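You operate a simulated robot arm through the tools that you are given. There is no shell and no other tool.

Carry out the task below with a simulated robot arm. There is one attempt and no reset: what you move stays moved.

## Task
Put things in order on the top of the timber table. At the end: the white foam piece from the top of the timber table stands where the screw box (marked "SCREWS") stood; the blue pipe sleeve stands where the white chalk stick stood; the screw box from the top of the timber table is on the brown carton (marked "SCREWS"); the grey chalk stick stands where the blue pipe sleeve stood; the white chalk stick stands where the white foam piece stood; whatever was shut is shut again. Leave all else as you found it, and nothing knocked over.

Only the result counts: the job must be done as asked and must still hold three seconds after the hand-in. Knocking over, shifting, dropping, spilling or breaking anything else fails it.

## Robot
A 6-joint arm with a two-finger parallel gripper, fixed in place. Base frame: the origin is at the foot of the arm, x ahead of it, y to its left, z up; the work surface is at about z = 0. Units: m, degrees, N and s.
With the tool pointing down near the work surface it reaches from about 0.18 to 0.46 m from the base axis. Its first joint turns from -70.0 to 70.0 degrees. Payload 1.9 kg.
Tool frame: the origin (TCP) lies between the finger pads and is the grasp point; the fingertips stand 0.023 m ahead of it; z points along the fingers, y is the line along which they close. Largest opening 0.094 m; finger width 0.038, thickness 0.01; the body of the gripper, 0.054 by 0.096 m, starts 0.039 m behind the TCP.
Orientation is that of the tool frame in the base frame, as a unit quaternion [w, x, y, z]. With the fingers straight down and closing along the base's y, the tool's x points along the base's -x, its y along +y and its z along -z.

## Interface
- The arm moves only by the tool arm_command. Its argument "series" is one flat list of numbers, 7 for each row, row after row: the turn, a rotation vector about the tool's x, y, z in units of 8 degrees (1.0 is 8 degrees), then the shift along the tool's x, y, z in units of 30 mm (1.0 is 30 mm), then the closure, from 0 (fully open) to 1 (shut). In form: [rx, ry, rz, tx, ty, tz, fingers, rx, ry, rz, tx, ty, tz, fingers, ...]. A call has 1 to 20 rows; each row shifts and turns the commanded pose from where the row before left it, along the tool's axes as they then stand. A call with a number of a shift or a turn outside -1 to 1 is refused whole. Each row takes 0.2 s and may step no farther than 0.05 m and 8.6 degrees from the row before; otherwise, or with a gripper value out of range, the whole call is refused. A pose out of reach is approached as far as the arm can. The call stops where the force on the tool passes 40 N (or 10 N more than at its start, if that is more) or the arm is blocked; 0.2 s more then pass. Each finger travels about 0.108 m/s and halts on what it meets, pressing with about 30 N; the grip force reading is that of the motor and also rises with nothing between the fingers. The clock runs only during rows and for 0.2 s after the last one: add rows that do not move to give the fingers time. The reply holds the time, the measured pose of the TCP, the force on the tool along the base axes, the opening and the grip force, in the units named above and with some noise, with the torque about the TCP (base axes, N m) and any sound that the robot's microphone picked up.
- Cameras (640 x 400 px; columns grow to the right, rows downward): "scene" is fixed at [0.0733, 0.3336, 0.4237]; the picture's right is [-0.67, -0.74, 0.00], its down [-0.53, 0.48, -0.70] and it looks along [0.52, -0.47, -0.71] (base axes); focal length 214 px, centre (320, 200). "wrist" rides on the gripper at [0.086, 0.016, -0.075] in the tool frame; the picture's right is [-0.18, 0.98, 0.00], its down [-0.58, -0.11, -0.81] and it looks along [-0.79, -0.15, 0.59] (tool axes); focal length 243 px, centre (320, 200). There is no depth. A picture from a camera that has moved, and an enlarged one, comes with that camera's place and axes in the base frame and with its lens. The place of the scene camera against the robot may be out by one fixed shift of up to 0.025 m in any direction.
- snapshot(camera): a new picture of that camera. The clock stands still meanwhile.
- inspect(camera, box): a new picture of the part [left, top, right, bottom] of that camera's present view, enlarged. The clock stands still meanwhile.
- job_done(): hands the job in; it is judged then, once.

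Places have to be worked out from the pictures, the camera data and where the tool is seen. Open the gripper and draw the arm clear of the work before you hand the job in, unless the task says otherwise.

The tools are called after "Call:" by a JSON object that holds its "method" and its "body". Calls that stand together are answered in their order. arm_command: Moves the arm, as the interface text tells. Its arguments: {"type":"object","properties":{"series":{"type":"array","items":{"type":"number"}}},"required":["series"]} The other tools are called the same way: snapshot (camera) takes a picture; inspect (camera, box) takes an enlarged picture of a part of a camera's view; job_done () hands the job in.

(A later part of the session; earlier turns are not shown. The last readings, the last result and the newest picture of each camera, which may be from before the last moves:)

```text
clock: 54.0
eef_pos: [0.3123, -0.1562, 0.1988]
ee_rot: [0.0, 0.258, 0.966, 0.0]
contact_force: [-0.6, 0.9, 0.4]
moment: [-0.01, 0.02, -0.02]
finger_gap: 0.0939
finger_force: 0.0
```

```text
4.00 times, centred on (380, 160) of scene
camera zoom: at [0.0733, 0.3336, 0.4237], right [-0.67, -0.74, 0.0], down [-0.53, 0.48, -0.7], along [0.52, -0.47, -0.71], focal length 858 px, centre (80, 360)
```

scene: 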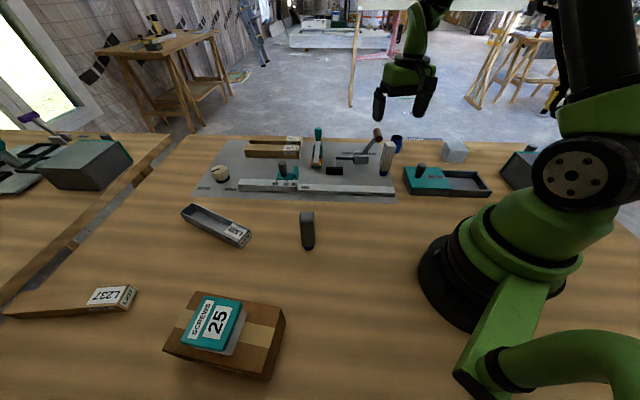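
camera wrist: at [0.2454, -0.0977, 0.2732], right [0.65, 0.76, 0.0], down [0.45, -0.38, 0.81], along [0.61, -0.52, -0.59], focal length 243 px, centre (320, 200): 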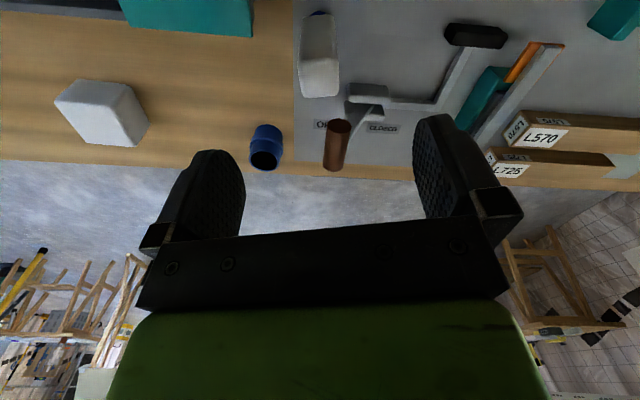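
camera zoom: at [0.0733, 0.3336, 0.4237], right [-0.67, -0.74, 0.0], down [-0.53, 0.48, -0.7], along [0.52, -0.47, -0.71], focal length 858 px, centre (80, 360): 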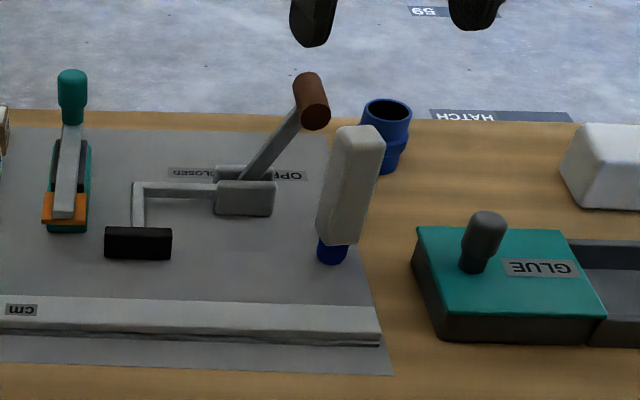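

White chalk centre refined to ≈[0.313, -0.1565], sides at ≈57°. I rotate the tool slightly to match and descend to TCP z≈0.072, gripping the upper body.

Call:
{"method": "arm_command", "body": {"series": [0, 0, 0.3, -0.015, 0, 0, 0, 0, 0, 0, 0, 0, 0.604, 0, 0, 0, 0, 0, 0, 0.604, 0, 0, 0, 0, 0, 0, 0.604, 0, 0, 0, 0, 0, 0, 0.604, 0, 0, 0, 0, 0, 0, 0.604, 0, 0, 0, 0, 0, 0, 0.604, 0, 0, 0, 0, 0, 0, 0.6, 0]}}

Call:
{"method": "snapshot", "body": {"camera": "wrist"}}

Call:
{"method": "inspect", "body": {"camera": "scene", "box": [330, 90, 450, 210]}}

```text
clock: 55.8
eef_pos: [0.3141, -0.1576, 0.0719]
ee_rot: [0.001, 0.28, 0.96, 0.0]
contact_force: [-0.1, 0.2, -0.2]
moment: [0.0, -0.03, 0.01]
finger_gap: 0.094
finger_force: 0.0
```

```text
taken
camera wrist: at [0.2487, -0.0953, 0.146], right [0.68, 0.73, 0.0], down [0.43, -0.4, 0.81], along [0.59, -0.55, -0.59], focal length 243 px, centre (320, 200)
```

wrist: 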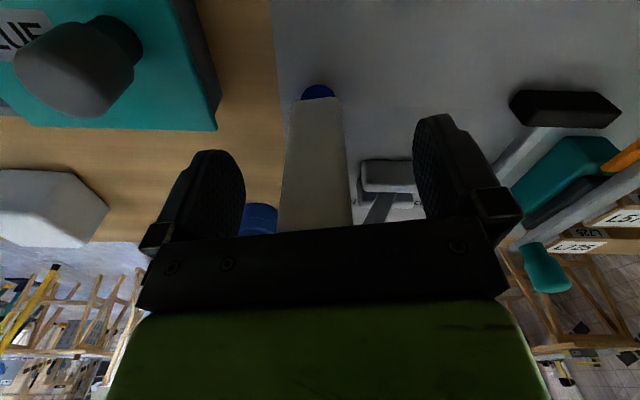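

```text
3.33 times, centred on (390, 150) of scene
camera zoom: at [0.0733, 0.3336, 0.4237], right [-0.67, -0.74, 0.0], down [-0.53, 0.48, -0.7], along [0.52, -0.47, -0.71], focal length 715 px, centre (87, 367)
```

zoom: 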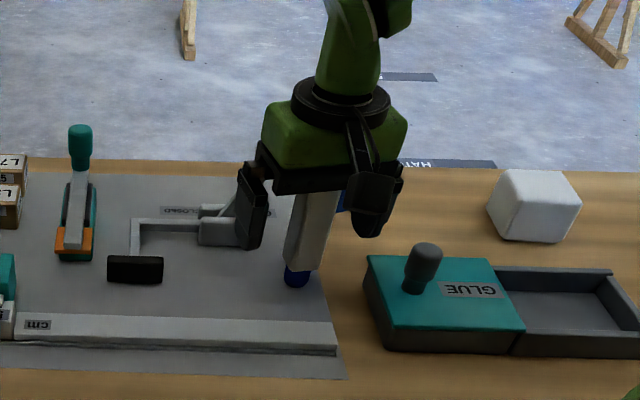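

The chalk is centred between the fingers (foot ≈[0.313, -0.157]). Closing slowly.

Call:
{"method": "arm_command", "body": {"series": [0, 0, 0, 0, 0, 0, 0.25, 0, 0, 0, 0, 0, 0, 0.5, 0, 0, 0, 0, 0, 0, 0.62, 0, 0, 0, 0, 0, 0, 0.7, 0, 0, 0, 0, 0, 0, 0.78, 0, 0, 0, 0, 0, 0, 0.8, 0, 0, 0, 0, 0, 0, 0.8]}}

Call:
{"method": "snapshot", "body": {"camera": "wrist"}}

Call:
{"method": "inspect", "body": {"camera": "scene", "box": [330, 90, 450, 210]}}

```text
clock: 57.4
eef_pos: [0.3131, -0.1562, 0.0726]
ee_rot: [0.0, 0.278, 0.961, 0.001]
contact_force: [0.1, -1.2, 0.2]
moment: [0.0, 0.0, 0.03]
finger_gap: 0.0274
finger_force: 29.6
```

```text
taken
camera wrist: at [0.2487, -0.0953, 0.1463], right [0.68, 0.73, 0.0], down [0.43, -0.4, 0.81], along [0.59, -0.55, -0.59], focal length 243 px, centre (320, 200)
```

wrist: 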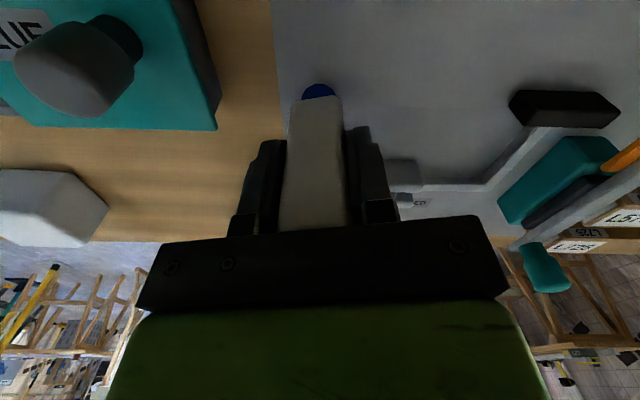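

```text
3.33 times, centred on (390, 150) of scene
camera zoom: at [0.0733, 0.3336, 0.4237], right [-0.67, -0.74, 0.0], down [-0.53, 0.48, -0.7], along [0.52, -0.47, -0.71], focal length 715 px, centre (87, 367)
```

zoom: 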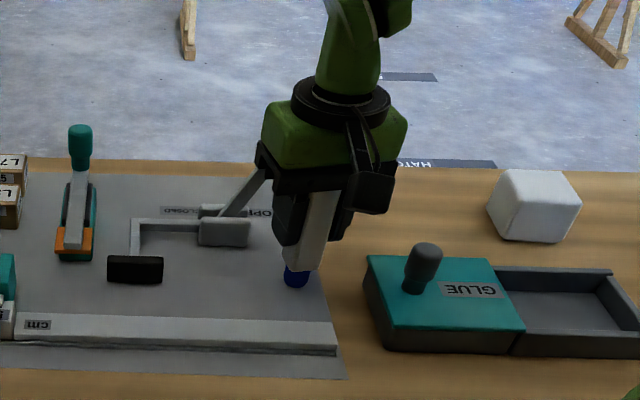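

White chalk gripped (27 mm). Lifting to z≈0.24.

Call:
{"method": "arm_command", "body": {"series": [0, 0, 0, 0, 0, -0.3, 0.8, 0, 0, 0, 0, 0, -0.6, 0.8, 0, 0, 0, 0, 0, -0.8, 0.8, 0, 0, 0, 0, 0, -0.8, 0.8, 0, 0, 0, 0, 0, -0.8, 0.8, 0, 0, 0, 0, 0, -0.8, 0.8, 0, 0, 0, 0, 0, -0.8, 0.8, 0, 0, 0, 0, 0, -0.7, 0.8]}}

Call:
{"method": "snapshot", "body": {"camera": "wrist"}}

Call:
{"method": "inspect", "body": {"camera": "scene", "box": [300, 0, 480, 200]}}

```text
clock: 59.2
eef_pos: [0.3129, -0.1578, 0.2411]
ee_rot: [0.0, 0.279, 0.96, 0.0]
contact_force: [1.1, 0.1, -0.3]
moment: [0.03, -0.01, 0.0]
finger_gap: 0.0276
finger_force: 30.0
```

```text
taken
camera wrist: at [0.2479, -0.0951, 0.3156], right [0.68, 0.73, 0.0], down [0.43, -0.4, 0.81], along [0.59, -0.55, -0.59], focal length 243 px, centre (320, 200)
```

wrist: 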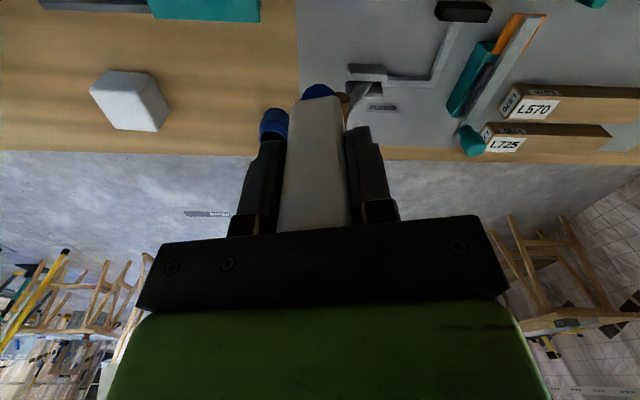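

```text
2.00 times, centred on (390, 100) of scene
camera zoom: at [0.0733, 0.3336, 0.4237], right [-0.67, -0.74, 0.0], down [-0.53, 0.48, -0.7], along [0.52, -0.47, -0.71], focal length 429 px, centre (180, 400)
```

zoom: 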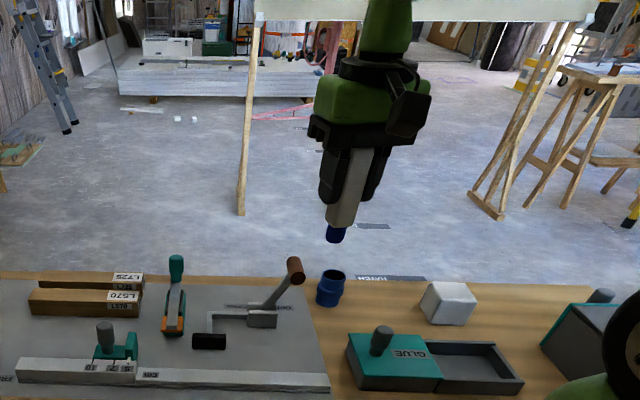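

Chalk hangs straight. Moving to above the foam's former place [0.253, 0.0435].

Call:
{"method": "arm_command", "body": {"series": [0, 0, 0, 0.753, 0.652, 0, 0.8, 0, 0, 0, 0.753, 0.652, 0, 0.8, 0, 0, 0, 0.753, 0.652, 0, 0.8, 0, 0, 0, 0.753, 0.652, 0, 0.8, 0, 0, 0, 0.753, 0.652, 0, 0.8, 0, 0, 0, 0.753, 0.652, 0, 0.8, 0, 0, 0, 0.753, 0.652, 0, 0.8, 0, 0, 0, 0, 0, 0, 0.8]}}

```text
clock: 61.0
eef_pos: [0.2533, 0.0448, 0.2402]
ee_rot: [0.0, 0.28, 0.96, 0.0]
contact_force: [-0.3, -0.7, 0.1]
moment: [0.01, 0.03, 0.03]
finger_gap: 0.0274
finger_force: 29.3
```

On target; lowering to just above the table.

Call:
{"method": "arm_command", "body": {"series": [0, 0, 0, 0, 0, 0.7, 0.8, 0, 0, 0, 0, 0, 0.7, 0.8, 0, 0, 0, 0, 0, 0.7, 0.8, 0, 0, 0, 0, 0, 0.7, 0.8, 0, 0, 0, 0, 0, 0.7, 0.8, 0, 0, 0, 0, 0, 0.7, 0.8, 0, 0, 0, 0, 0, 0.7, 0.8, 0, 0, 0, 0, 0, 0.5, 0.8, 0, 0, 0, 0, 0, 0, 0.8]}}

Call:
{"method": "arm_command", "body": {"series": [0, 0, 0, 0, 0, 0.1, 0.8, 0, 0, 0, 0, 0, 0.06, 0.8, 0, 0, 0, 0, 0, 0, 0.8]}}

```text
clock: 63.0
eef_pos: [0.2547, 0.0429, 0.0773]
ee_rot: [0.001, 0.28, 0.96, 0.0]
contact_force: [-0.5, -0.1, -1.9]
moment: [-0.01, -0.01, 0.04]
finger_gap: 0.0273
finger_force: 30.0
```

```text
clock: 63.8
eef_pos: [0.2526, 0.044, 0.0731]
ee_rot: [0.001, 0.28, 0.96, 0.0]
contact_force: [-1.4, -0.5, -1.3]
moment: [0.01, 0.0, -0.01]
finger_gap: 0.0275
finger_force: 30.4
```

Call:
{"method": "snapshot", "body": {"camera": "wrist"}}

Call:
{"method": "arm_command", "body": {"series": [0, 0, 0, 0, 0, 0.035, 0.8, 0, 0, 0, 0, 0, 0, 0.8]}}

```text
taken
camera wrist: at [0.1884, 0.1056, 0.1479], right [0.68, 0.73, 0.0], down [0.43, -0.4, 0.81], along [0.59, -0.55, -0.59], focal length 243 px, centre (320, 200)
```

wrist: 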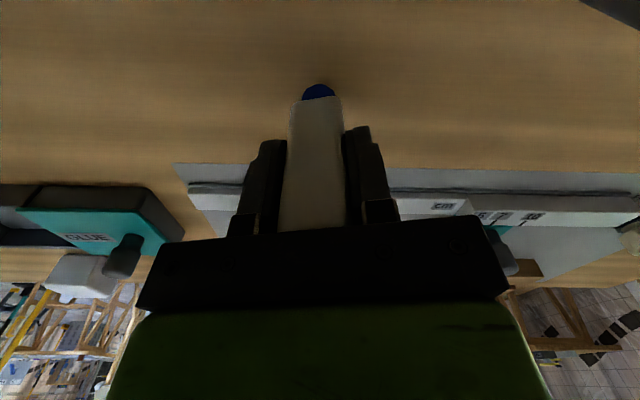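

```text
clock: 64.4
eef_pos: [0.2534, 0.0447, 0.0724]
ee_rot: [-0.001, 0.279, 0.96, 0.0]
contact_force: [-0.1, 0.2, -0.6]
moment: [0.05, 0.02, -0.03]
finger_gap: 0.0277
finger_force: 30.3
```

Nearly touching (z≈0.072, no contact force yet). Another millimetre down.

Call:
{"method": "arm_command", "body": {"series": [0, 0, 0, 0, 0, 0.03, 0.8, 0, 0, 0, 0, 0, 0, 0.8]}}

```text
clock: 65.0
eef_pos: [0.2535, 0.0441, 0.0718]
ee_rot: [0.001, 0.279, 0.96, 0.001]
contact_force: [0.2, -0.2, -1.1]
moment: [-0.02, 0.01, 0.02]
finger_gap: 0.0275
finger_force: 30.0
```

Call:
{"method": "arm_command", "body": {"series": [0, 0, 0, 0, 0, 0.03, 0.8, 0, 0, 0, 0, 0, 0, 0.8]}}

```text
clock: 65.6
eef_pos: [0.254, 0.0443, 0.0702]
ee_rot: [0.001, 0.279, 0.96, 0.001]
contact_force: [-0.5, -0.3, -0.2]
moment: [0.01, -0.02, 0.0]
finger_gap: 0.0276
finger_force: 30.1
```

No contact yet (the mat where it stood may be a bit thicker). Continuing in 0.8 mm steps.

Call:
{"method": "arm_command", "body": {"series": [0, 0, 0, 0, 0, 0.027, 0.8, 0, 0, 0, 0, 0, 0, 0.8]}}

```text
clock: 66.2
eef_pos: [0.2529, 0.0445, 0.0697]
ee_rot: [0.002, 0.279, 0.96, 0.0]
contact_force: [0.1, 0.1, -1.3]
moment: [0.01, -0.05, 0.02]
finger_gap: 0.0275
finger_force: 29.8
```

Call:
{"method": "arm_command", "body": {"series": [0, 0, 0, 0, 0, 0.027, 0.8, 0, 0, 0, 0, 0, 0, 0.8]}}

Call:
{"method": "snapshot", "body": {"camera": "wrist"}}

Call:
{"method": "inspect", "body": {"camera": "scene", "box": [290, 140, 420, 260]}}

```text
clock: 66.8
eef_pos: [0.2519, 0.0446, 0.0688]
ee_rot: [0.001, 0.279, 0.96, 0.001]
contact_force: [1.0, -0.2, 0.1]
moment: [0.01, -0.01, -0.01]
finger_gap: 0.0276
finger_force: 30.4
```

```text
taken
camera wrist: at [0.1885, 0.1057, 0.1438], right [0.68, 0.73, 0.0], down [0.43, -0.4, 0.81], along [0.59, -0.55, -0.59], focal length 243 px, centre (320, 200)
```

wrist: 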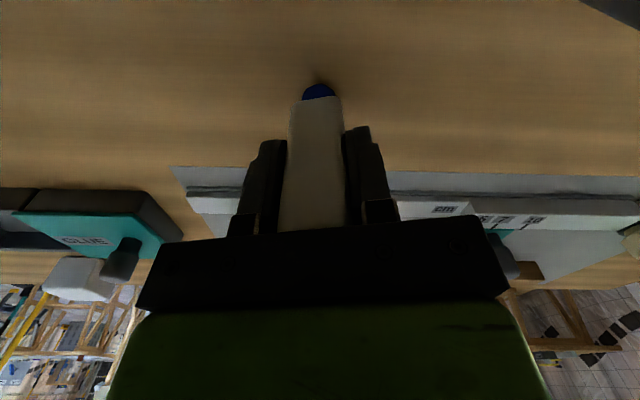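

```text
3.33 times, centred on (355, 200) of scene
camera zoom: at [0.0733, 0.3336, 0.4237], right [-0.67, -0.74, 0.0], down [-0.53, 0.48, -0.7], along [0.52, -0.47, -0.71], focal length 715 px, centre (203, 200)
```

zoom: 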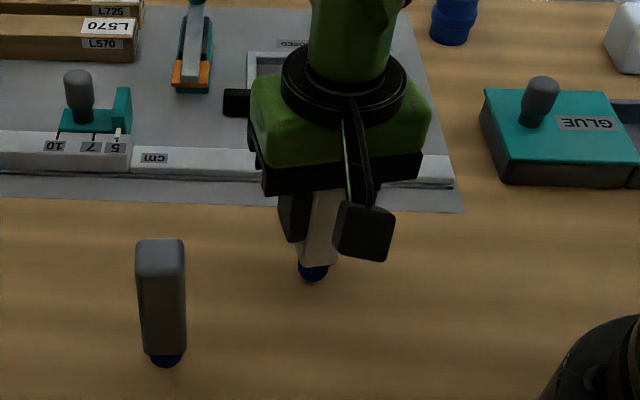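

Still no contact; the mat must be a few mm thick. Continuing stepwise.

Call:
{"method": "arm_command", "body": {"series": [0, 0, 0, 0, 0, 0.027, 0.8, 0, 0, 0, 0, 0, 0, 0.8]}}

```text
clock: 67.4
eef_pos: [0.2534, 0.0446, 0.0693]
ee_rot: [0.001, 0.279, 0.96, 0.0]
contact_force: [-0.7, 0.7, -0.3]
moment: [-0.01, -0.03, 0.0]
finger_gap: 0.0278
finger_force: 29.8
```

Call:
{"method": "arm_command", "body": {"series": [0, 0, 0, 0, 0, 0.03, 0.8, 0, 0, 0, 0, 0, 0, 0.8]}}

```text
clock: 68.0
eef_pos: [0.2548, 0.0441, 0.0675]
ee_rot: [0.001, 0.28, 0.96, 0.001]
contact_force: [-3.0, 0.1, 11.9]
moment: [0.02, 0.22, 0.05]
finger_gap: 0.0276
finger_force: 29.9
```

Contact (≈12 N) at z≈0.0675. Easing 0.5 mm, then releasing gradually.

Call:
{"method": "arm_command", "body": {"series": [0, 0, 0, 0, 0, -0.018, 0.8, 0, 0, 0, 0, 0, 0, 0.8]}}

```text
clock: 68.6
eef_pos: [0.2535, 0.0438, 0.068]
ee_rot: [0.0, 0.279, 0.96, 0.0]
contact_force: [1.0, 0.3, -0.5]
moment: [-0.03, 0.0, 0.04]
finger_gap: 0.0275
finger_force: 29.8
```

Load is gone; lowering a hair (0.25 mm) to keep light contact and then opening slowly.

Call:
{"method": "arm_command", "body": {"series": [0, 0, 0, 0, 0, 0.009, 0.8, 0, 0, 0, 0, 0, 0, 0.8]}}

```text
clock: 69.2
eef_pos: [0.2535, 0.0446, 0.0683]
ee_rot: [0.001, 0.28, 0.96, 0.001]
contact_force: [0.1, -0.1, 1.1]
moment: [-0.05, 0.0, 0.02]
finger_gap: 0.0276
finger_force: 29.7
```

Call:
{"method": "arm_command", "body": {"series": [0, 0, 0, 0, 0, 0, 0.68, 0, 0, 0, 0, 0, 0, 0.6, 0, 0, 0, 0, 0, 0, 0.45, 0, 0, 0, 0, 0, 0, 0.25, 0, 0, 0, 0, 0, 0, 0.0, 0, 0, 0, 0, 0, 0, 0.0]}}

Call:
{"method": "snapshot", "body": {"camera": "wrist"}}

Call:
{"method": "inspect", "body": {"camera": "scene", "box": [290, 140, 420, 260]}}

```text
clock: 70.6
eef_pos: [0.2544, 0.044, 0.0679]
ee_rot: [0.001, 0.28, 0.96, 0.0]
contact_force: [-0.9, 0.2, 0.1]
moment: [0.0, 0.03, 0.01]
finger_gap: 0.0942
finger_force: 0.1
```

```text
taken
camera wrist: at [0.1886, 0.106, 0.1422], right [0.68, 0.73, 0.0], down [0.43, -0.4, 0.81], along [0.59, -0.55, -0.59], focal length 243 px, centre (320, 200)
```

wrist: 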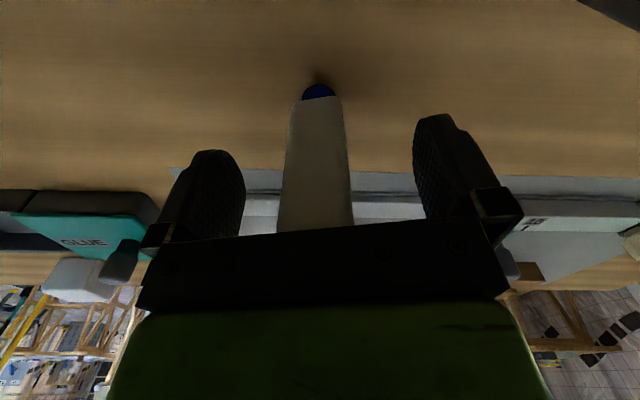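

```text
3.33 times, centred on (355, 200) of scene
camera zoom: at [0.0733, 0.3336, 0.4237], right [-0.67, -0.74, 0.0], down [-0.53, 0.48, -0.7], along [0.52, -0.47, -0.71], focal length 715 px, centre (203, 200)
```

zoom: 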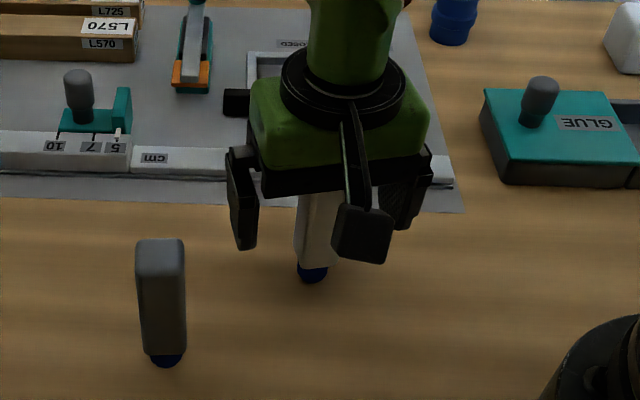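

White chalk stands upright in the foam's place. Raising, then hovering near the sleeve to refine its position.

Call:
{"method": "arm_command", "body": {"series": [0, 0, 0, 0, 0, -0.4, 0, 0, 0, 0, 0, 0, -0.8, 0, 0, 0, 0, 0, 0, -0.8, 0, 0, 0, 0, 0, 0, -0.8, 0, 0, 0, 0, 0, 0, -0.8, 0, 0, 0, 0, 0, 0, -0.8, 0, 0, 0, 0, -0.874, -0.809, 0, 0, 0, 0, 0, -0.874, -0.809, 0, 0, 0, 0, 0, -0.874, -0.809, 0, 0, 0, 0, 0, -0.874, -0.809, 0, 0, 0, 0, 0, -0.874, -0.809, 0, 0, 0, 0, 0, -0.874, -0.809, 0, 0, 0, 0, 0, -0.874, -0.809, 0, 0, 0, 0, 0, -0.874, -0.809, 0, 0, 0, 0, 0, -0.874, -0.809, 0, 0, 0, 0, 0.76, 0, 0, 0, 0]}}

Call:
{"method": "snapshot", "body": {"camera": "wrist"}}

Call:
{"method": "snapshot", "body": {"camera": "scene"}}

```text
clock: 74.0
eef_pos: [0.334, -0.2664, 0.2004]
ee_rot: [0.0, 0.33, 0.944, 0.0]
contact_force: [0.5, -0.5, 0.1]
moment: [-0.02, -0.02, -0.01]
finger_gap: 0.094
finger_force: 0.1
```

```text
taken
camera wrist: at [0.276, -0.1987, 0.275], right [0.76, 0.65, 0.0], down [0.39, -0.45, 0.81], along [0.53, -0.61, -0.59], focal length 243 px, centre (320, 200)
```

wrist: 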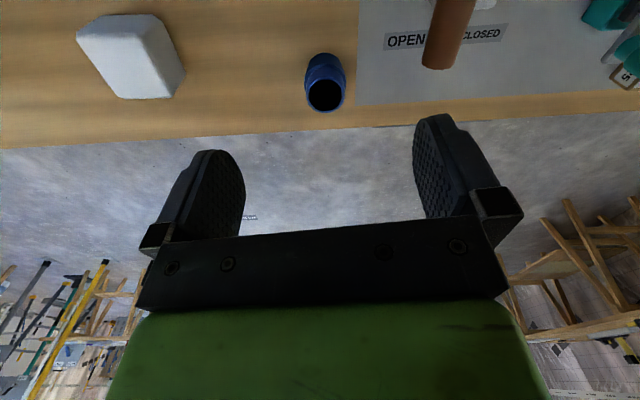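

```text
taken
```

scene: 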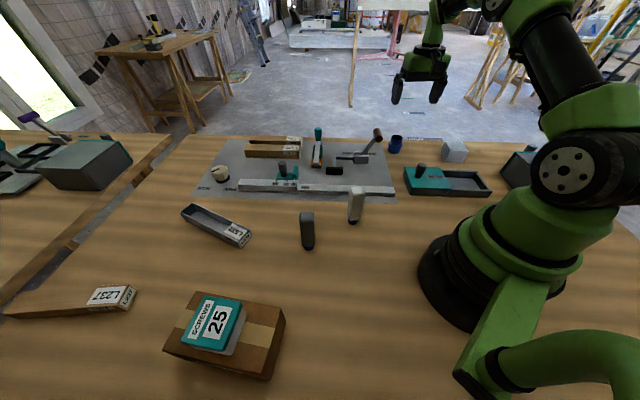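

Call:
{"method": "inspect", "body": {"camera": "wrist", "box": [260, 20, 440, 140]}}

Call:
{"method": "inspect", "body": {"camera": "scene", "box": [280, 120, 420, 260]}}

```text
3.33 times, centred on (350, 80) of wrist
camera zoom: at [0.276, -0.1987, 0.275], right [0.76, 0.65, 0.0], down [0.39, -0.45, 0.81], along [0.53, -0.61, -0.59], focal length 809 px, centre (220, 600)
```

zoom: 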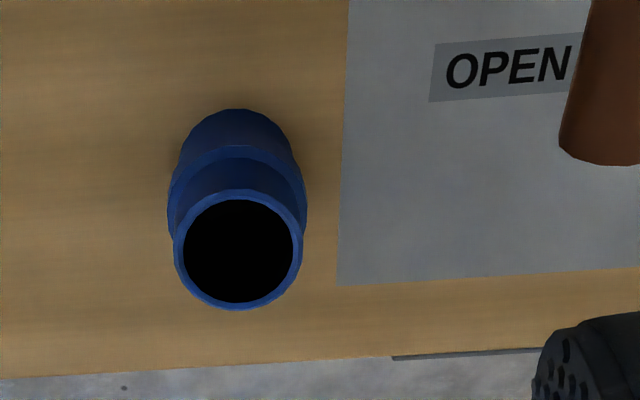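

```text
2.86 times, centred on (350, 190) of scene
camera zoom: at [0.0733, 0.3335, 0.4237], right [-0.67, -0.74, 0.0], down [-0.53, 0.48, -0.7], along [0.52, -0.47, -0.71], focal length 613 px, centre (234, 229)
```

zoom: 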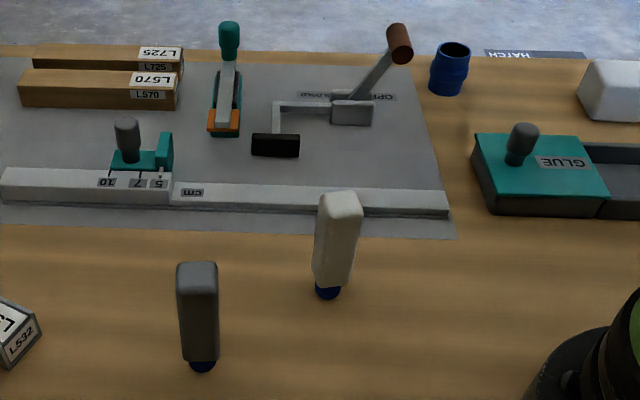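

Sleeve refined to ≈[0.368, -0.2965] (height ≈0.047, radius ≈0.02). Now testing reach: moving above it and down to z≈0.12.

Call:
{"method": "arm_command", "body": {"series": [0, 0, 0, -0.755, -0.04, 0, 0, 0, 0, 0, -0.755, -0.04, 0, 0, 0, 0, 0, 0, 0, 0.667, 0, 0, 0, 0, 0, 0, 0.667, 0, 0, 0, 0, 0, 0, 0.667, 0, 0, 0, 0, 0, 0, 0.667, 0, 0, 0, 0, 0, 0, 0, 0]}}

Call:
{"method": "snapshot", "body": {"camera": "wrist"}}

```text
clock: 75.6
eef_pos: [0.3556, -0.2818, 0.1184]
ee_rot: [0.001, 0.33, 0.944, 0.001]
contact_force: [-0.4, 1.3, 0.0]
moment: [0.01, 0.0, -0.02]
finger_gap: 0.0942
finger_force: 0.0
out of reach, approached as far as the arm can: row 2
```

```text
taken
camera wrist: at [0.2993, -0.2149, 0.1922], right [0.76, 0.65, 0.0], down [0.39, -0.45, 0.81], along [0.53, -0.61, -0.59], focal length 243 px, centre (320, 200)
```

wrist: 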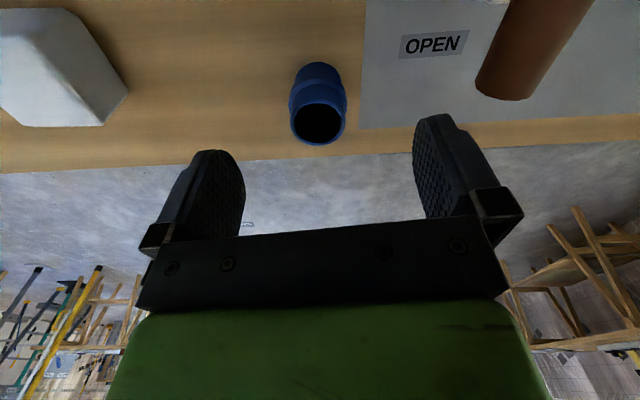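

At z=0.2 the vertical tool only reaches r≈0.454, but the sleeve is at r≈0.472. I'll tilt the tool outward about its closing axis by 12° and then move forward.

Call:
{"method": "arm_command", "body": {"series": [0, -0.75, 0, 0, 0, 0, 0, 0, -0.75, 0, 0, 0, 0, 0, 0, 0, 0, -0.6, -0.117, 0.127, 0, 0, 0, 0, 0, 0, 0, 0]}}

Call:
{"method": "snapshot", "body": {"camera": "wrist"}}

```text
clock: 76.6
eef_pos: [0.3693, -0.2972, 0.1191]
ee_rot: [0.1, 0.328, 0.939, -0.034]
contact_force: [0.6, -0.3, 0.1]
moment: [-0.01, -0.01, -0.01]
finger_gap: 0.0941
finger_force: 0.1
```

```text
taken
camera wrist: at [0.3003, -0.2205, 0.1738], right [0.75, 0.66, 0.04], down [0.24, -0.34, 0.91], along [0.61, -0.68, -0.41], focal length 243 px, centre (320, 200)
```

wrist: 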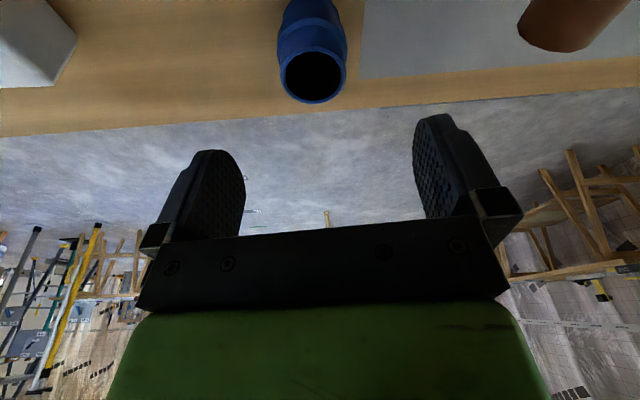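

With the 12° tilt the arm reaches [0.369, -0.297]. Sleeve ≈[0.3675, -0.2967]. Descending vertically to z≈0.036 around it.

Call:
{"method": "arm_command", "body": {"series": [0, 0, 0, 0.104, -0.003, 0.45, 0, 0, 0, 0, 0.104, -0.003, 0.45, 0, 0, 0, 0, 0.104, -0.003, 0.45, 0, 0, 0, 0, 0.104, -0.003, 0.45, 0, 0, 0, 0, 0.104, -0.003, 0.45, 0, 0, 0, 0, 0.104, -0.003, 0.45, 0, 0, 0, 0, 0, 0, 0, 0]}}

Call:
{"method": "snapshot", "body": {"camera": "wrist"}}

Call:
{"method": "inspect", "body": {"camera": "scene", "box": [340, 80, 480, 200]}}

```text
clock: 78.2
eef_pos: [0.3672, -0.2954, 0.0335]
ee_rot: [0.1, 0.328, 0.939, -0.035]
contact_force: [0.2, -0.1, -0.3]
moment: [-0.02, -0.02, -0.01]
finger_gap: 0.094
finger_force: 0.1
```

```text
taken
camera wrist: at [0.2983, -0.2194, 0.089], right [0.75, 0.66, 0.04], down [0.24, -0.34, 0.91], along [0.61, -0.68, -0.41], focal length 243 px, centre (320, 200)
```

wrist: 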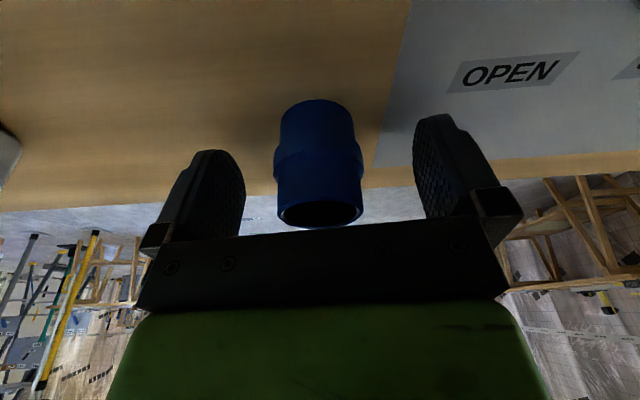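

```text
3.33 times, centred on (410, 140) of scene
camera zoom: at [0.0733, 0.3336, 0.4237], right [-0.67, -0.74, 0.0], down [-0.53, 0.48, -0.7], along [0.52, -0.47, -0.71], focal length 715 px, centre (20, 400)
```

zoom: 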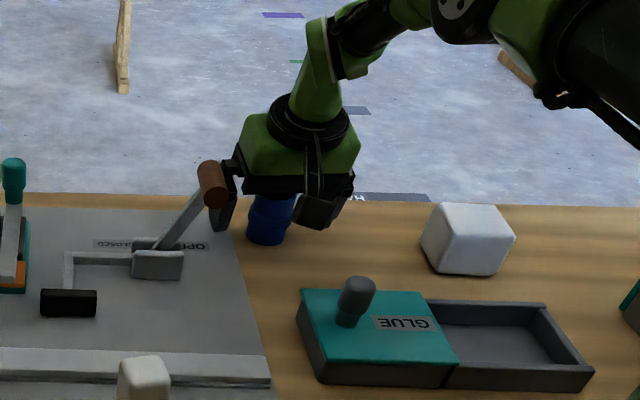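

Fingers straddle the sleeve with it centred. Closing gently.

Call:
{"method": "arm_command", "body": {"series": [0, 0, 0, 0, 0, 0, 0.25, 0, 0, 0, 0, 0, 0, 0.42, 0, 0, 0, 0, 0, 0, 0.52, 0, 0, 0, 0, 0, 0, 0.62, 0, 0, 0, 0, 0, 0, 0.65, 0, 0, 0, 0, 0, 0, 0.65]}}

Call:
{"method": "snapshot", "body": {"camera": "wrist"}}

```text
clock: 79.6
eef_pos: [0.3669, -0.296, 0.0351]
ee_rot: [0.099, 0.328, 0.939, -0.034]
contact_force: [0.5, 1.4, 0.8]
moment: [-0.03, -0.03, -0.01]
finger_gap: 0.0425
finger_force: 29.5
```

```text
taken
camera wrist: at [0.2983, -0.2194, 0.0892], right [0.75, 0.66, 0.04], down [0.24, -0.34, 0.91], along [0.61, -0.68, -0.41], focal length 243 px, centre (320, 200)
```

wrist: 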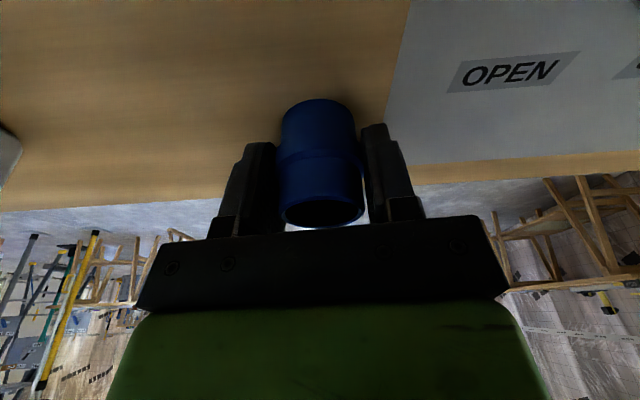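

Sleeve gripped at 42.5 mm. Lifting vertically, then up and inward.

Call:
{"method": "arm_command", "body": {"series": [0, 0, 0, -0.07, 0, -0.33, 0.65, 0, 0, 0, -0.13, 0, -0.61, 0.65, 0, 0, 0, -0.195, 0, -0.915, 0.65, 0, 0, 0, -0.195, 0, -0.915, 0.65, 0, 0, 0, 0.286, 0, -0.657, 0.65, 0, 0, 0, 0.286, 0, -0.657, 0.65, 0, 0, 0, 0.286, 0, -0.657, 0.65, 0, 0, 0, 0.286, 0, -0.657, 0.65, 0, 0, 0, 0, 0, 0, 0.65]}}

Call:
{"method": "snapshot", "body": {"camera": "wrist"}}

Call:
{"method": "inspect", "body": {"camera": "scene", "box": [320, 20, 500, 180]}}

```text
clock: 81.6
eef_pos: [0.327, -0.2649, 0.1891]
ee_rot: [0.1, 0.327, 0.939, -0.033]
contact_force: [-0.1, -0.4, 0.7]
moment: [0.01, -0.02, 0.03]
finger_gap: 0.0424
finger_force: 29.9
```

```text
taken
camera wrist: at [0.2587, -0.1887, 0.2445], right [0.75, 0.66, 0.04], down [0.24, -0.34, 0.91], along [0.61, -0.68, -0.41], focal length 243 px, centre (320, 200)
```

wrist: 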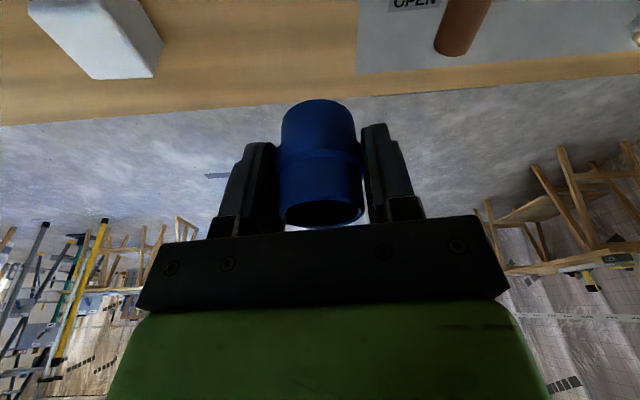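

```text
2.50 times, centred on (410, 100) of scene
camera zoom: at [0.0733, 0.3336, 0.4237], right [-0.67, -0.74, 0.0], down [-0.53, 0.48, -0.7], along [0.52, -0.47, -0.71], focal length 536 px, centre (95, 450)
```

zoom: 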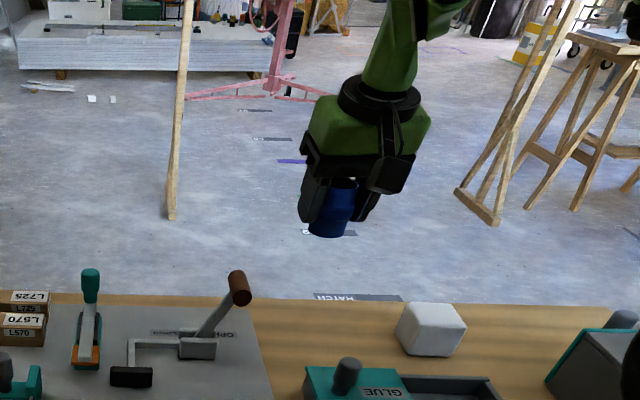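

Sleeve is held without slip. Moving to above the white chalk's former place.

Call:
{"method": "arm_command", "body": {"series": [0, 0, 0, 0.638, 0.633, -0.136, 0.65, 0, 0, 0, 0.638, 0.633, -0.136, 0.65, 0, 0, 0, 0.638, 0.633, -0.136, 0.65, 0, 0, 0, 0.638, 0.633, -0.136, 0.65, 0, 0, 0, 0, 0, 0, 0.65]}}

Call:
{"method": "snapshot", "body": {"camera": "wrist"}}

Call:
{"method": "inspect", "body": {"camera": "scene", "box": [300, 40, 460, 220]}}

```text
clock: 82.8
eef_pos: [0.317, -0.1579, 0.1886]
ee_rot: [0.101, 0.328, 0.939, -0.035]
contact_force: [0.3, -1.0, 0.5]
moment: [0.01, -0.04, 0.01]
finger_gap: 0.0424
finger_force: 29.8
```

```text
taken
camera wrist: at [0.2475, -0.0806, 0.244], right [0.75, 0.66, 0.04], down [0.24, -0.34, 0.91], along [0.61, -0.68, -0.41], focal length 243 px, centre (320, 200)
```

wrist: 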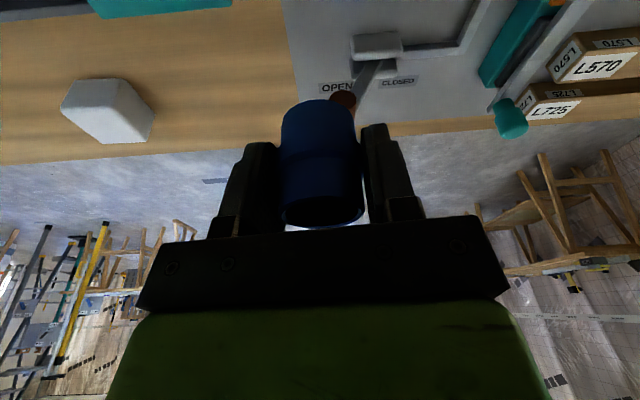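

```text
2.22 times, centred on (380, 130) of scene
camera zoom: at [0.0733, 0.3336, 0.4237], right [-0.67, -0.74, 0.0], down [-0.53, 0.48, -0.7], along [0.52, -0.47, -0.71], focal length 477 px, centre (187, 356)
```

zoom: 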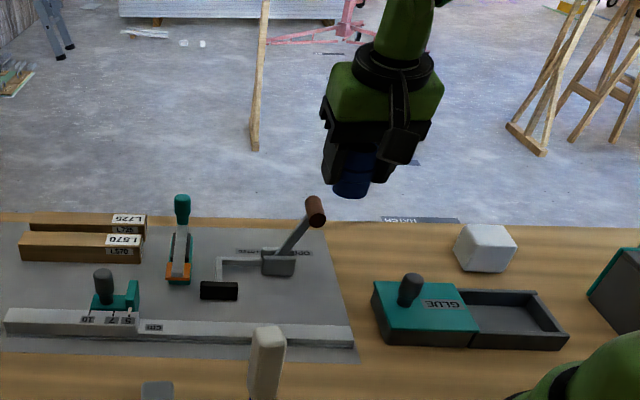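

Reading the pose again to average out noise before descending.

Call:
{"method": "arm_command", "body": {"series": [0, 0, 0, 0, 0, 0, 0.65]}}

Call:
{"method": "arm_command", "body": {"series": [0, 0, 0, 0, 0, 0, 0.65]}}

Call:
{"method": "arm_command", "body": {"series": [0, 0, 0, 0, 0, 0, 0.65]}}

```text
clock: 83.2
eef_pos: [0.3164, -0.1562, 0.1889]
ee_rot: [0.098, 0.328, 0.939, -0.033]
contact_force: [-0.1, -0.4, 0.0]
moment: [-0.02, -0.03, -0.01]
finger_gap: 0.0426
finger_force: 30.4
```

```text
clock: 83.6
eef_pos: [0.3171, -0.1567, 0.1889]
ee_rot: [0.099, 0.327, 0.939, -0.034]
contact_force: [0.0, 0.8, -0.1]
moment: [0.0, 0.02, -0.02]
finger_gap: 0.0424
finger_force: 29.6
```

```text
clock: 84.0
eef_pos: [0.3168, -0.1574, 0.1879]
ee_rot: [0.099, 0.328, 0.939, -0.033]
contact_force: [0.3, 0.0, 0.1]
moment: [0.02, 0.02, -0.01]
finger_gap: 0.0426
finger_force: 29.9
```

TCP is really at [0.3168, -0.157]; correcting by -3.8 mm in x while descending to z≈0.05.

Call:
{"method": "arm_command", "body": {"series": [0, 0, 0, 0.179, -0.013, 0.75, 0.65, 0, 0, 0, 0.179, -0.013, 0.75, 0.65, 0, 0, 0, 0.179, -0.013, 0.75, 0.65, 0, 0, 0, 0.179, -0.013, 0.75, 0.65, 0, 0, 0, 0.179, -0.013, 0.75, 0.65, 0, 0, 0, 0.179, -0.013, 0.75, 0.65, 0, 0, 0, 0, 0, 0, 0.65]}}

Call:
{"method": "snapshot", "body": {"camera": "wrist"}}

Call:
{"method": "inspect", "body": {"camera": "scene", "box": [320, 100, 460, 220]}}

```text
clock: 85.6
eef_pos: [0.3105, -0.1578, 0.0499]
ee_rot: [0.1, 0.329, 0.939, -0.034]
contact_force: [0.9, 0.4, -1.2]
moment: [-0.01, -0.02, 0.02]
finger_gap: 0.0429
finger_force: 30.2
```

```text
taken
camera wrist: at [0.2417, -0.0815, 0.1055], right [0.75, 0.66, 0.04], down [0.24, -0.34, 0.91], along [0.61, -0.68, -0.41], focal length 243 px, centre (320, 200)
```

wrist: 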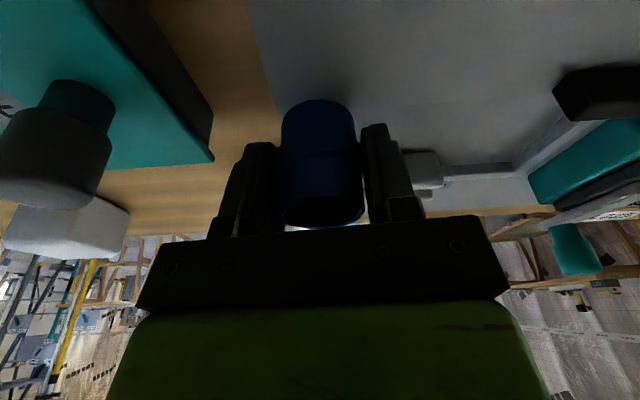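

```text
3.33 times, centred on (390, 160) of scene
camera zoom: at [0.0733, 0.3336, 0.4237], right [-0.67, -0.74, 0.0], down [-0.53, 0.48, -0.7], along [0.52, -0.47, -0.71], focal length 715 px, centre (87, 333)
```

zoom: 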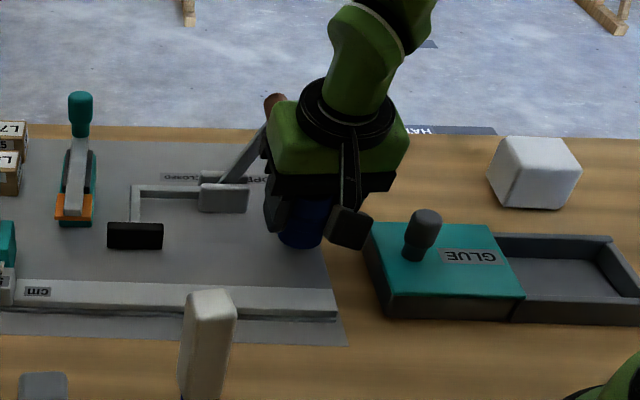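

Re-reading the pose a few times to average.

Call:
{"method": "arm_command", "body": {"series": [0, 0, 0, 0, 0, 0, 0.65]}}

Call:
{"method": "arm_command", "body": {"series": [0, 0, 0, 0, 0, 0, 0.65]}}

Call:
{"method": "arm_command", "body": {"series": [0, 0, 0, 0, 0, 0, 0.65]}}

```text
clock: 86.0
eef_pos: [0.3109, -0.1581, 0.0516]
ee_rot: [0.099, 0.328, 0.939, -0.034]
contact_force: [0.4, 0.7, -0.1]
moment: [0.02, 0.0, -0.02]
finger_gap: 0.0426
finger_force: 30.0
```

```text
clock: 86.4
eef_pos: [0.3104, -0.1578, 0.0514]
ee_rot: [0.099, 0.327, 0.939, -0.033]
contact_force: [0.0, -0.6, 0.1]
moment: [0.02, -0.01, -0.01]
finger_gap: 0.0424
finger_force: 29.9
```

```text
clock: 86.8
eef_pos: [0.3103, -0.1583, 0.0508]
ee_rot: [0.098, 0.328, 0.939, -0.034]
contact_force: [0.7, -0.5, -0.4]
moment: [-0.02, -0.02, -0.01]
finger_gap: 0.0427
finger_force: 30.0
```

Correcting 2.5 mm and lowering to z≈0.0425.

Call:
{"method": "arm_command", "body": {"series": [0, 0, 0, 0.008, 0.039, 0.144, 0.65, 0, 0, 0, 0.008, 0.039, 0.143, 0.65, 0, 0, 0, 0, 0, 0, 0.65]}}

Call:
{"method": "arm_command", "body": {"series": [0, 0, 0, 0.006, 0, 0.027, 0.65, 0, 0, 0, 0, 0, 0, 0.65]}}

Call:
{"method": "arm_command", "body": {"series": [0, 0, 0, 0.006, 0, 0.027, 0.65, 0, 0, 0, 0, 0, 0, 0.65]}}

```text
clock: 87.6
eef_pos: [0.3139, -0.1574, 0.0436]
ee_rot: [0.1, 0.327, 0.939, -0.034]
contact_force: [-0.1, 0.3, -0.4]
moment: [0.01, 0.01, -0.01]
finger_gap: 0.0424
finger_force: 30.4
```

```text
clock: 88.2
eef_pos: [0.3125, -0.1567, 0.0413]
ee_rot: [0.099, 0.328, 0.939, -0.034]
contact_force: [0.1, 0.4, -0.3]
moment: [-0.01, 0.0, -0.04]
finger_gap: 0.0426
finger_force: 30.3
```

```text
clock: 88.8
eef_pos: [0.3138, -0.1562, 0.0402]
ee_rot: [0.099, 0.328, 0.939, -0.034]
contact_force: [-0.9, -0.5, -0.2]
moment: [-0.02, -0.02, 0.01]
finger_gap: 0.0426
finger_force: 29.5
```

Position is now [0.313, -0.157]; continuing down in ~0.8 mm steps until contact.

Call:
{"method": "arm_command", "body": {"series": [0, 0, 0, 0.006, 0, 0.027, 0.65, 0, 0, 0, 0, 0, 0, 0.65]}}

Call:
{"method": "arm_command", "body": {"series": [0, 0, 0, 0.006, 0, 0.027, 0.65, 0, 0, 0, 0, 0, 0, 0.65]}}

```text
clock: 89.4
eef_pos: [0.3138, -0.1554, 0.0398]
ee_rot: [0.099, 0.328, 0.939, -0.033]
contact_force: [0.1, 0.1, 0.0]
moment: [0.01, 0.0, 0.02]
finger_gap: 0.0422
finger_force: 30.5
```

```text
clock: 90.0
eef_pos: [0.3146, -0.1569, 0.0394]
ee_rot: [0.1, 0.328, 0.939, -0.034]
contact_force: [-0.9, -0.4, 0.4]
moment: [0.0, 0.02, 0.02]
finger_gap: 0.0425
finger_force: 29.9
```

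Call:
{"method": "arm_command", "body": {"series": [0, 0, 0, 0.006, 0, 0.027, 0.65, 0, 0, 0, 0, 0, 0, 0.65]}}

```text
clock: 90.6
eef_pos: [0.3123, -0.1571, 0.0387]
ee_rot: [0.1, 0.327, 0.939, -0.034]
contact_force: [-0.8, 0.9, 2.3]
moment: [0.01, 0.01, 0.0]
finger_gap: 0.0425
finger_force: 29.9
```

First light contact (≈2 N) at z≈0.0387. A further 0.4 mm to confirm.

Call:
{"method": "arm_command", "body": {"series": [0, 0, 0, 0.003, 0, 0.014, 0.65, 0, 0, 0, 0, 0, 0, 0.65]}}

Call:
{"method": "snapshot", "body": {"camera": "wrist"}}

```text
clock: 91.2
eef_pos: [0.3127, -0.1564, 0.0386]
ee_rot: [0.099, 0.328, 0.939, -0.034]
contact_force: [0.4, -1.8, 4.1]
moment: [-0.05, 0.06, 0.04]
finger_gap: 0.0426
finger_force: 30.3
```

```text
taken
camera wrist: at [0.2442, -0.0799, 0.0931], right [0.75, 0.66, 0.04], down [0.24, -0.34, 0.91], along [0.61, -0.68, -0.41], focal length 243 px, centre (320, 200)
```

wrist: 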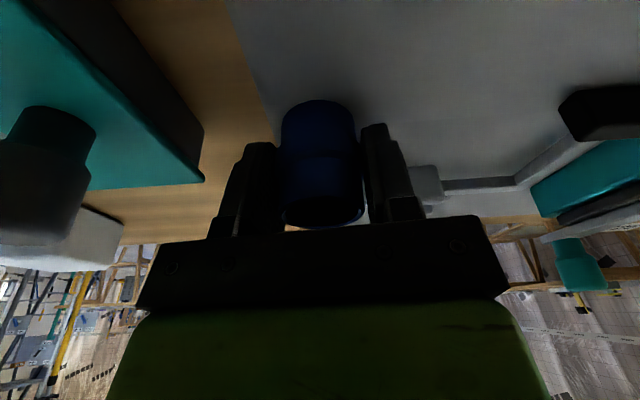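

Sleeve rests on the mat. Opening only to ≈60 mm to stay clear of the glue box, then checking.

Call:
{"method": "arm_command", "body": {"series": [0, 0, 0, 0, 0, 0, 0.52, 0, 0, 0, 0, 0, 0, 0.45, 0, 0, 0, 0, 0, 0, 0.36, 0, 0, 0, 0, 0, 0, 0.36]}}

Call:
{"method": "snapshot", "body": {"camera": "wrist"}}

Call:
{"method": "inspect", "body": {"camera": "scene", "box": [320, 100, 460, 220]}}

```text
clock: 92.2
eef_pos: [0.3129, -0.1554, 0.0392]
ee_rot: [0.099, 0.328, 0.939, -0.034]
contact_force: [0.7, 0.2, 0.2]
moment: [-0.02, -0.04, 0.0]
finger_gap: 0.0603
finger_force: 0.2
```

```text
taken
camera wrist: at [0.2441, -0.0799, 0.0931], right [0.75, 0.66, 0.04], down [0.24, -0.34, 0.91], along [0.61, -0.68, -0.41], focal length 243 px, centre (320, 200)
```

wrist: 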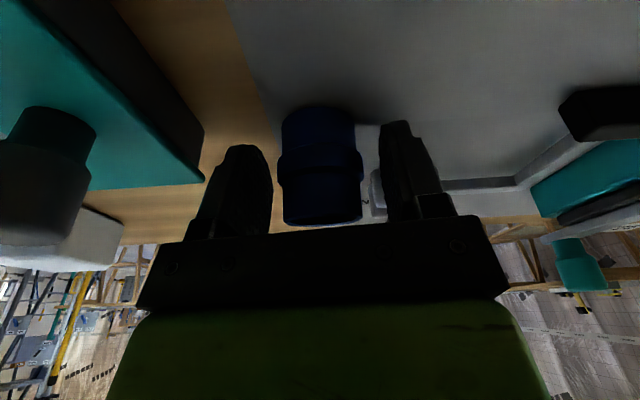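

```text
3.33 times, centred on (390, 160) of scene
camera zoom: at [0.0733, 0.3336, 0.4237], right [-0.67, -0.74, 0.0], down [-0.53, 0.48, -0.7], along [0.52, -0.47, -0.71], focal length 715 px, centre (87, 333)
```

zoom: 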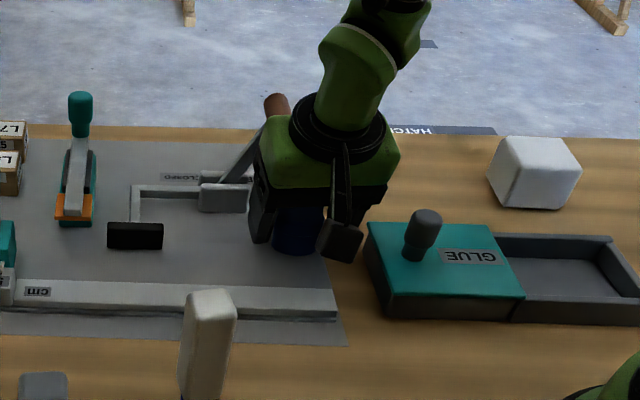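

The sleeve has been released; I'll zoom in on it to check it is upright and where it stands.

Call:
{"method": "inspect", "body": {"camera": "wrist", "box": [240, 80, 420, 240]}}

Call:
{"method": "inspect", "body": {"camera": "scene", "box": [360, 130, 420, 190]}}

```text
2.50 times, centred on (330, 160) of wrist
camera zoom: at [0.2441, -0.0799, 0.0931], right [0.75, 0.66, 0.04], down [0.24, -0.34, 0.91], along [0.61, -0.68, -0.41], focal length 606 px, centre (295, 300)
```

zoom: 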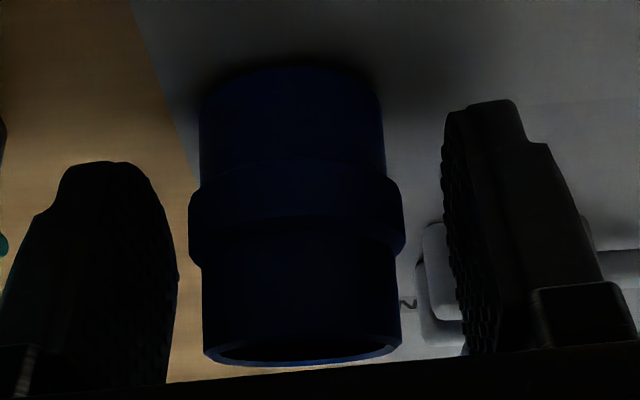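

```text
6.67 times, centred on (390, 160) of scene
camera zoom: at [0.0733, 0.3336, 0.4237], right [-0.67, -0.74, 0.0], down [-0.53, 0.48, -0.7], along [0.52, -0.47, -0.71], focal length 1430 px, centre (-147, 467)
```

zoom: 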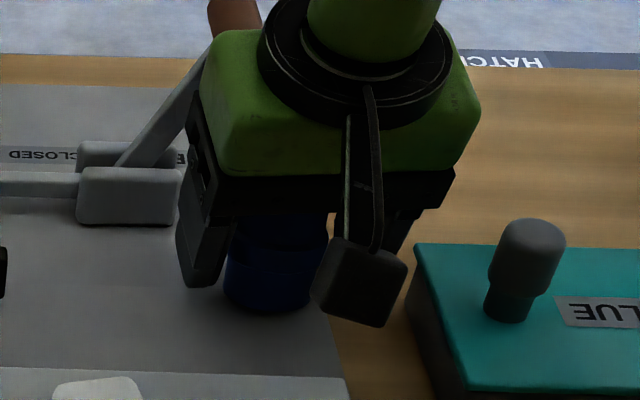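

The view is dark in the gripper's shadow, but the outline fits an upright sleeve. Lifting vertically a few centimetres and looking again.

Call:
{"method": "arm_command", "body": {"series": [0, 0, 0, -0.07, 0, -0.326, 0.36, 0, 0, 0, -0.105, 0, -0.489, 0.36, 0, 0, 0, -0.14, 0, -0.653, 0.36, 0, 0, 0, -0.14, 0, -0.653, 0.36, 0, 0, 0, 0, 0, 0, 0.36]}}

Call:
{"method": "snapshot", "body": {"camera": "wrist"}}

Call:
{"method": "inspect", "body": {"camera": "scene", "box": [340, 120, 440, 200]}}

```text
clock: 93.4
eef_pos: [0.3136, -0.1554, 0.1047]
ee_rot: [0.099, 0.328, 0.939, -0.034]
contact_force: [-0.8, 0.3, -0.5]
moment: [-0.01, 0.01, 0.04]
finger_gap: 0.0602
finger_force: 0.1
```

```text
taken
camera wrist: at [0.2438, -0.0801, 0.1594], right [0.75, 0.66, 0.04], down [0.24, -0.34, 0.91], along [0.61, -0.68, -0.41], focal length 243 px, centre (320, 200)
```

wrist: 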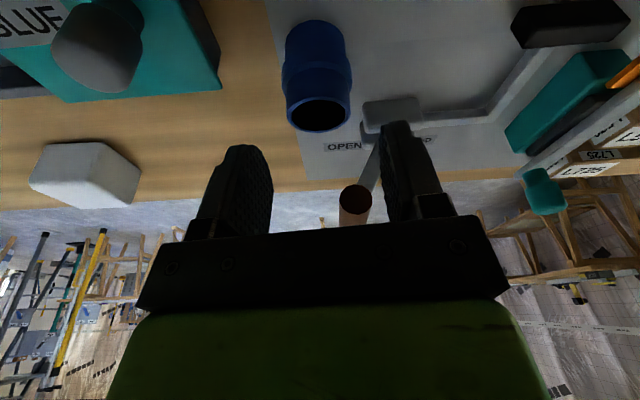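

```text
5.00 times, centred on (390, 160) of scene
camera zoom: at [0.0733, 0.3336, 0.4237], right [-0.67, -0.74, 0.0], down [-0.53, 0.48, -0.7], along [0.52, -0.47, -0.71], focal length 1072 px, centre (-30, 400)
```

zoom: 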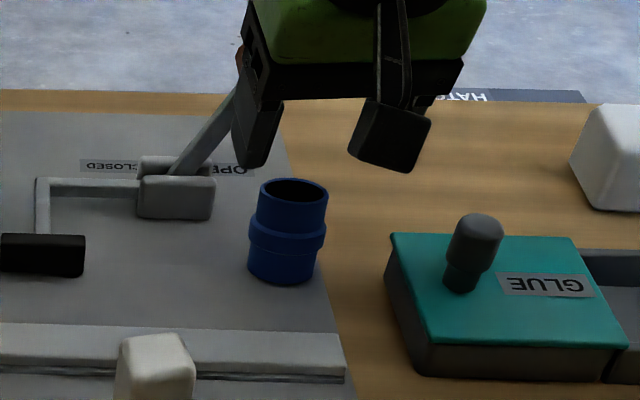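

Sleeve stands upright. Zooming in to measure exactly where it ended up.

Call:
{"method": "inspect", "body": {"camera": "wrist", "box": [250, 0, 410, 140]}}

```text
2.86 times, centred on (330, 70) of wrist
camera zoom: at [0.2438, -0.0801, 0.1594], right [0.75, 0.66, 0.04], down [0.24, -0.34, 0.91], along [0.61, -0.68, -0.41], focal length 693 px, centre (291, 571)
```

zoom: 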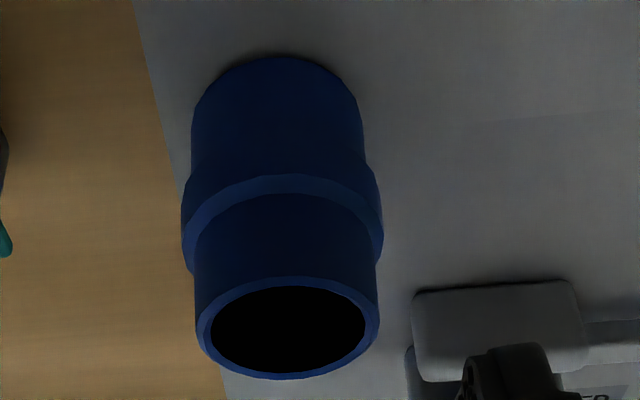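

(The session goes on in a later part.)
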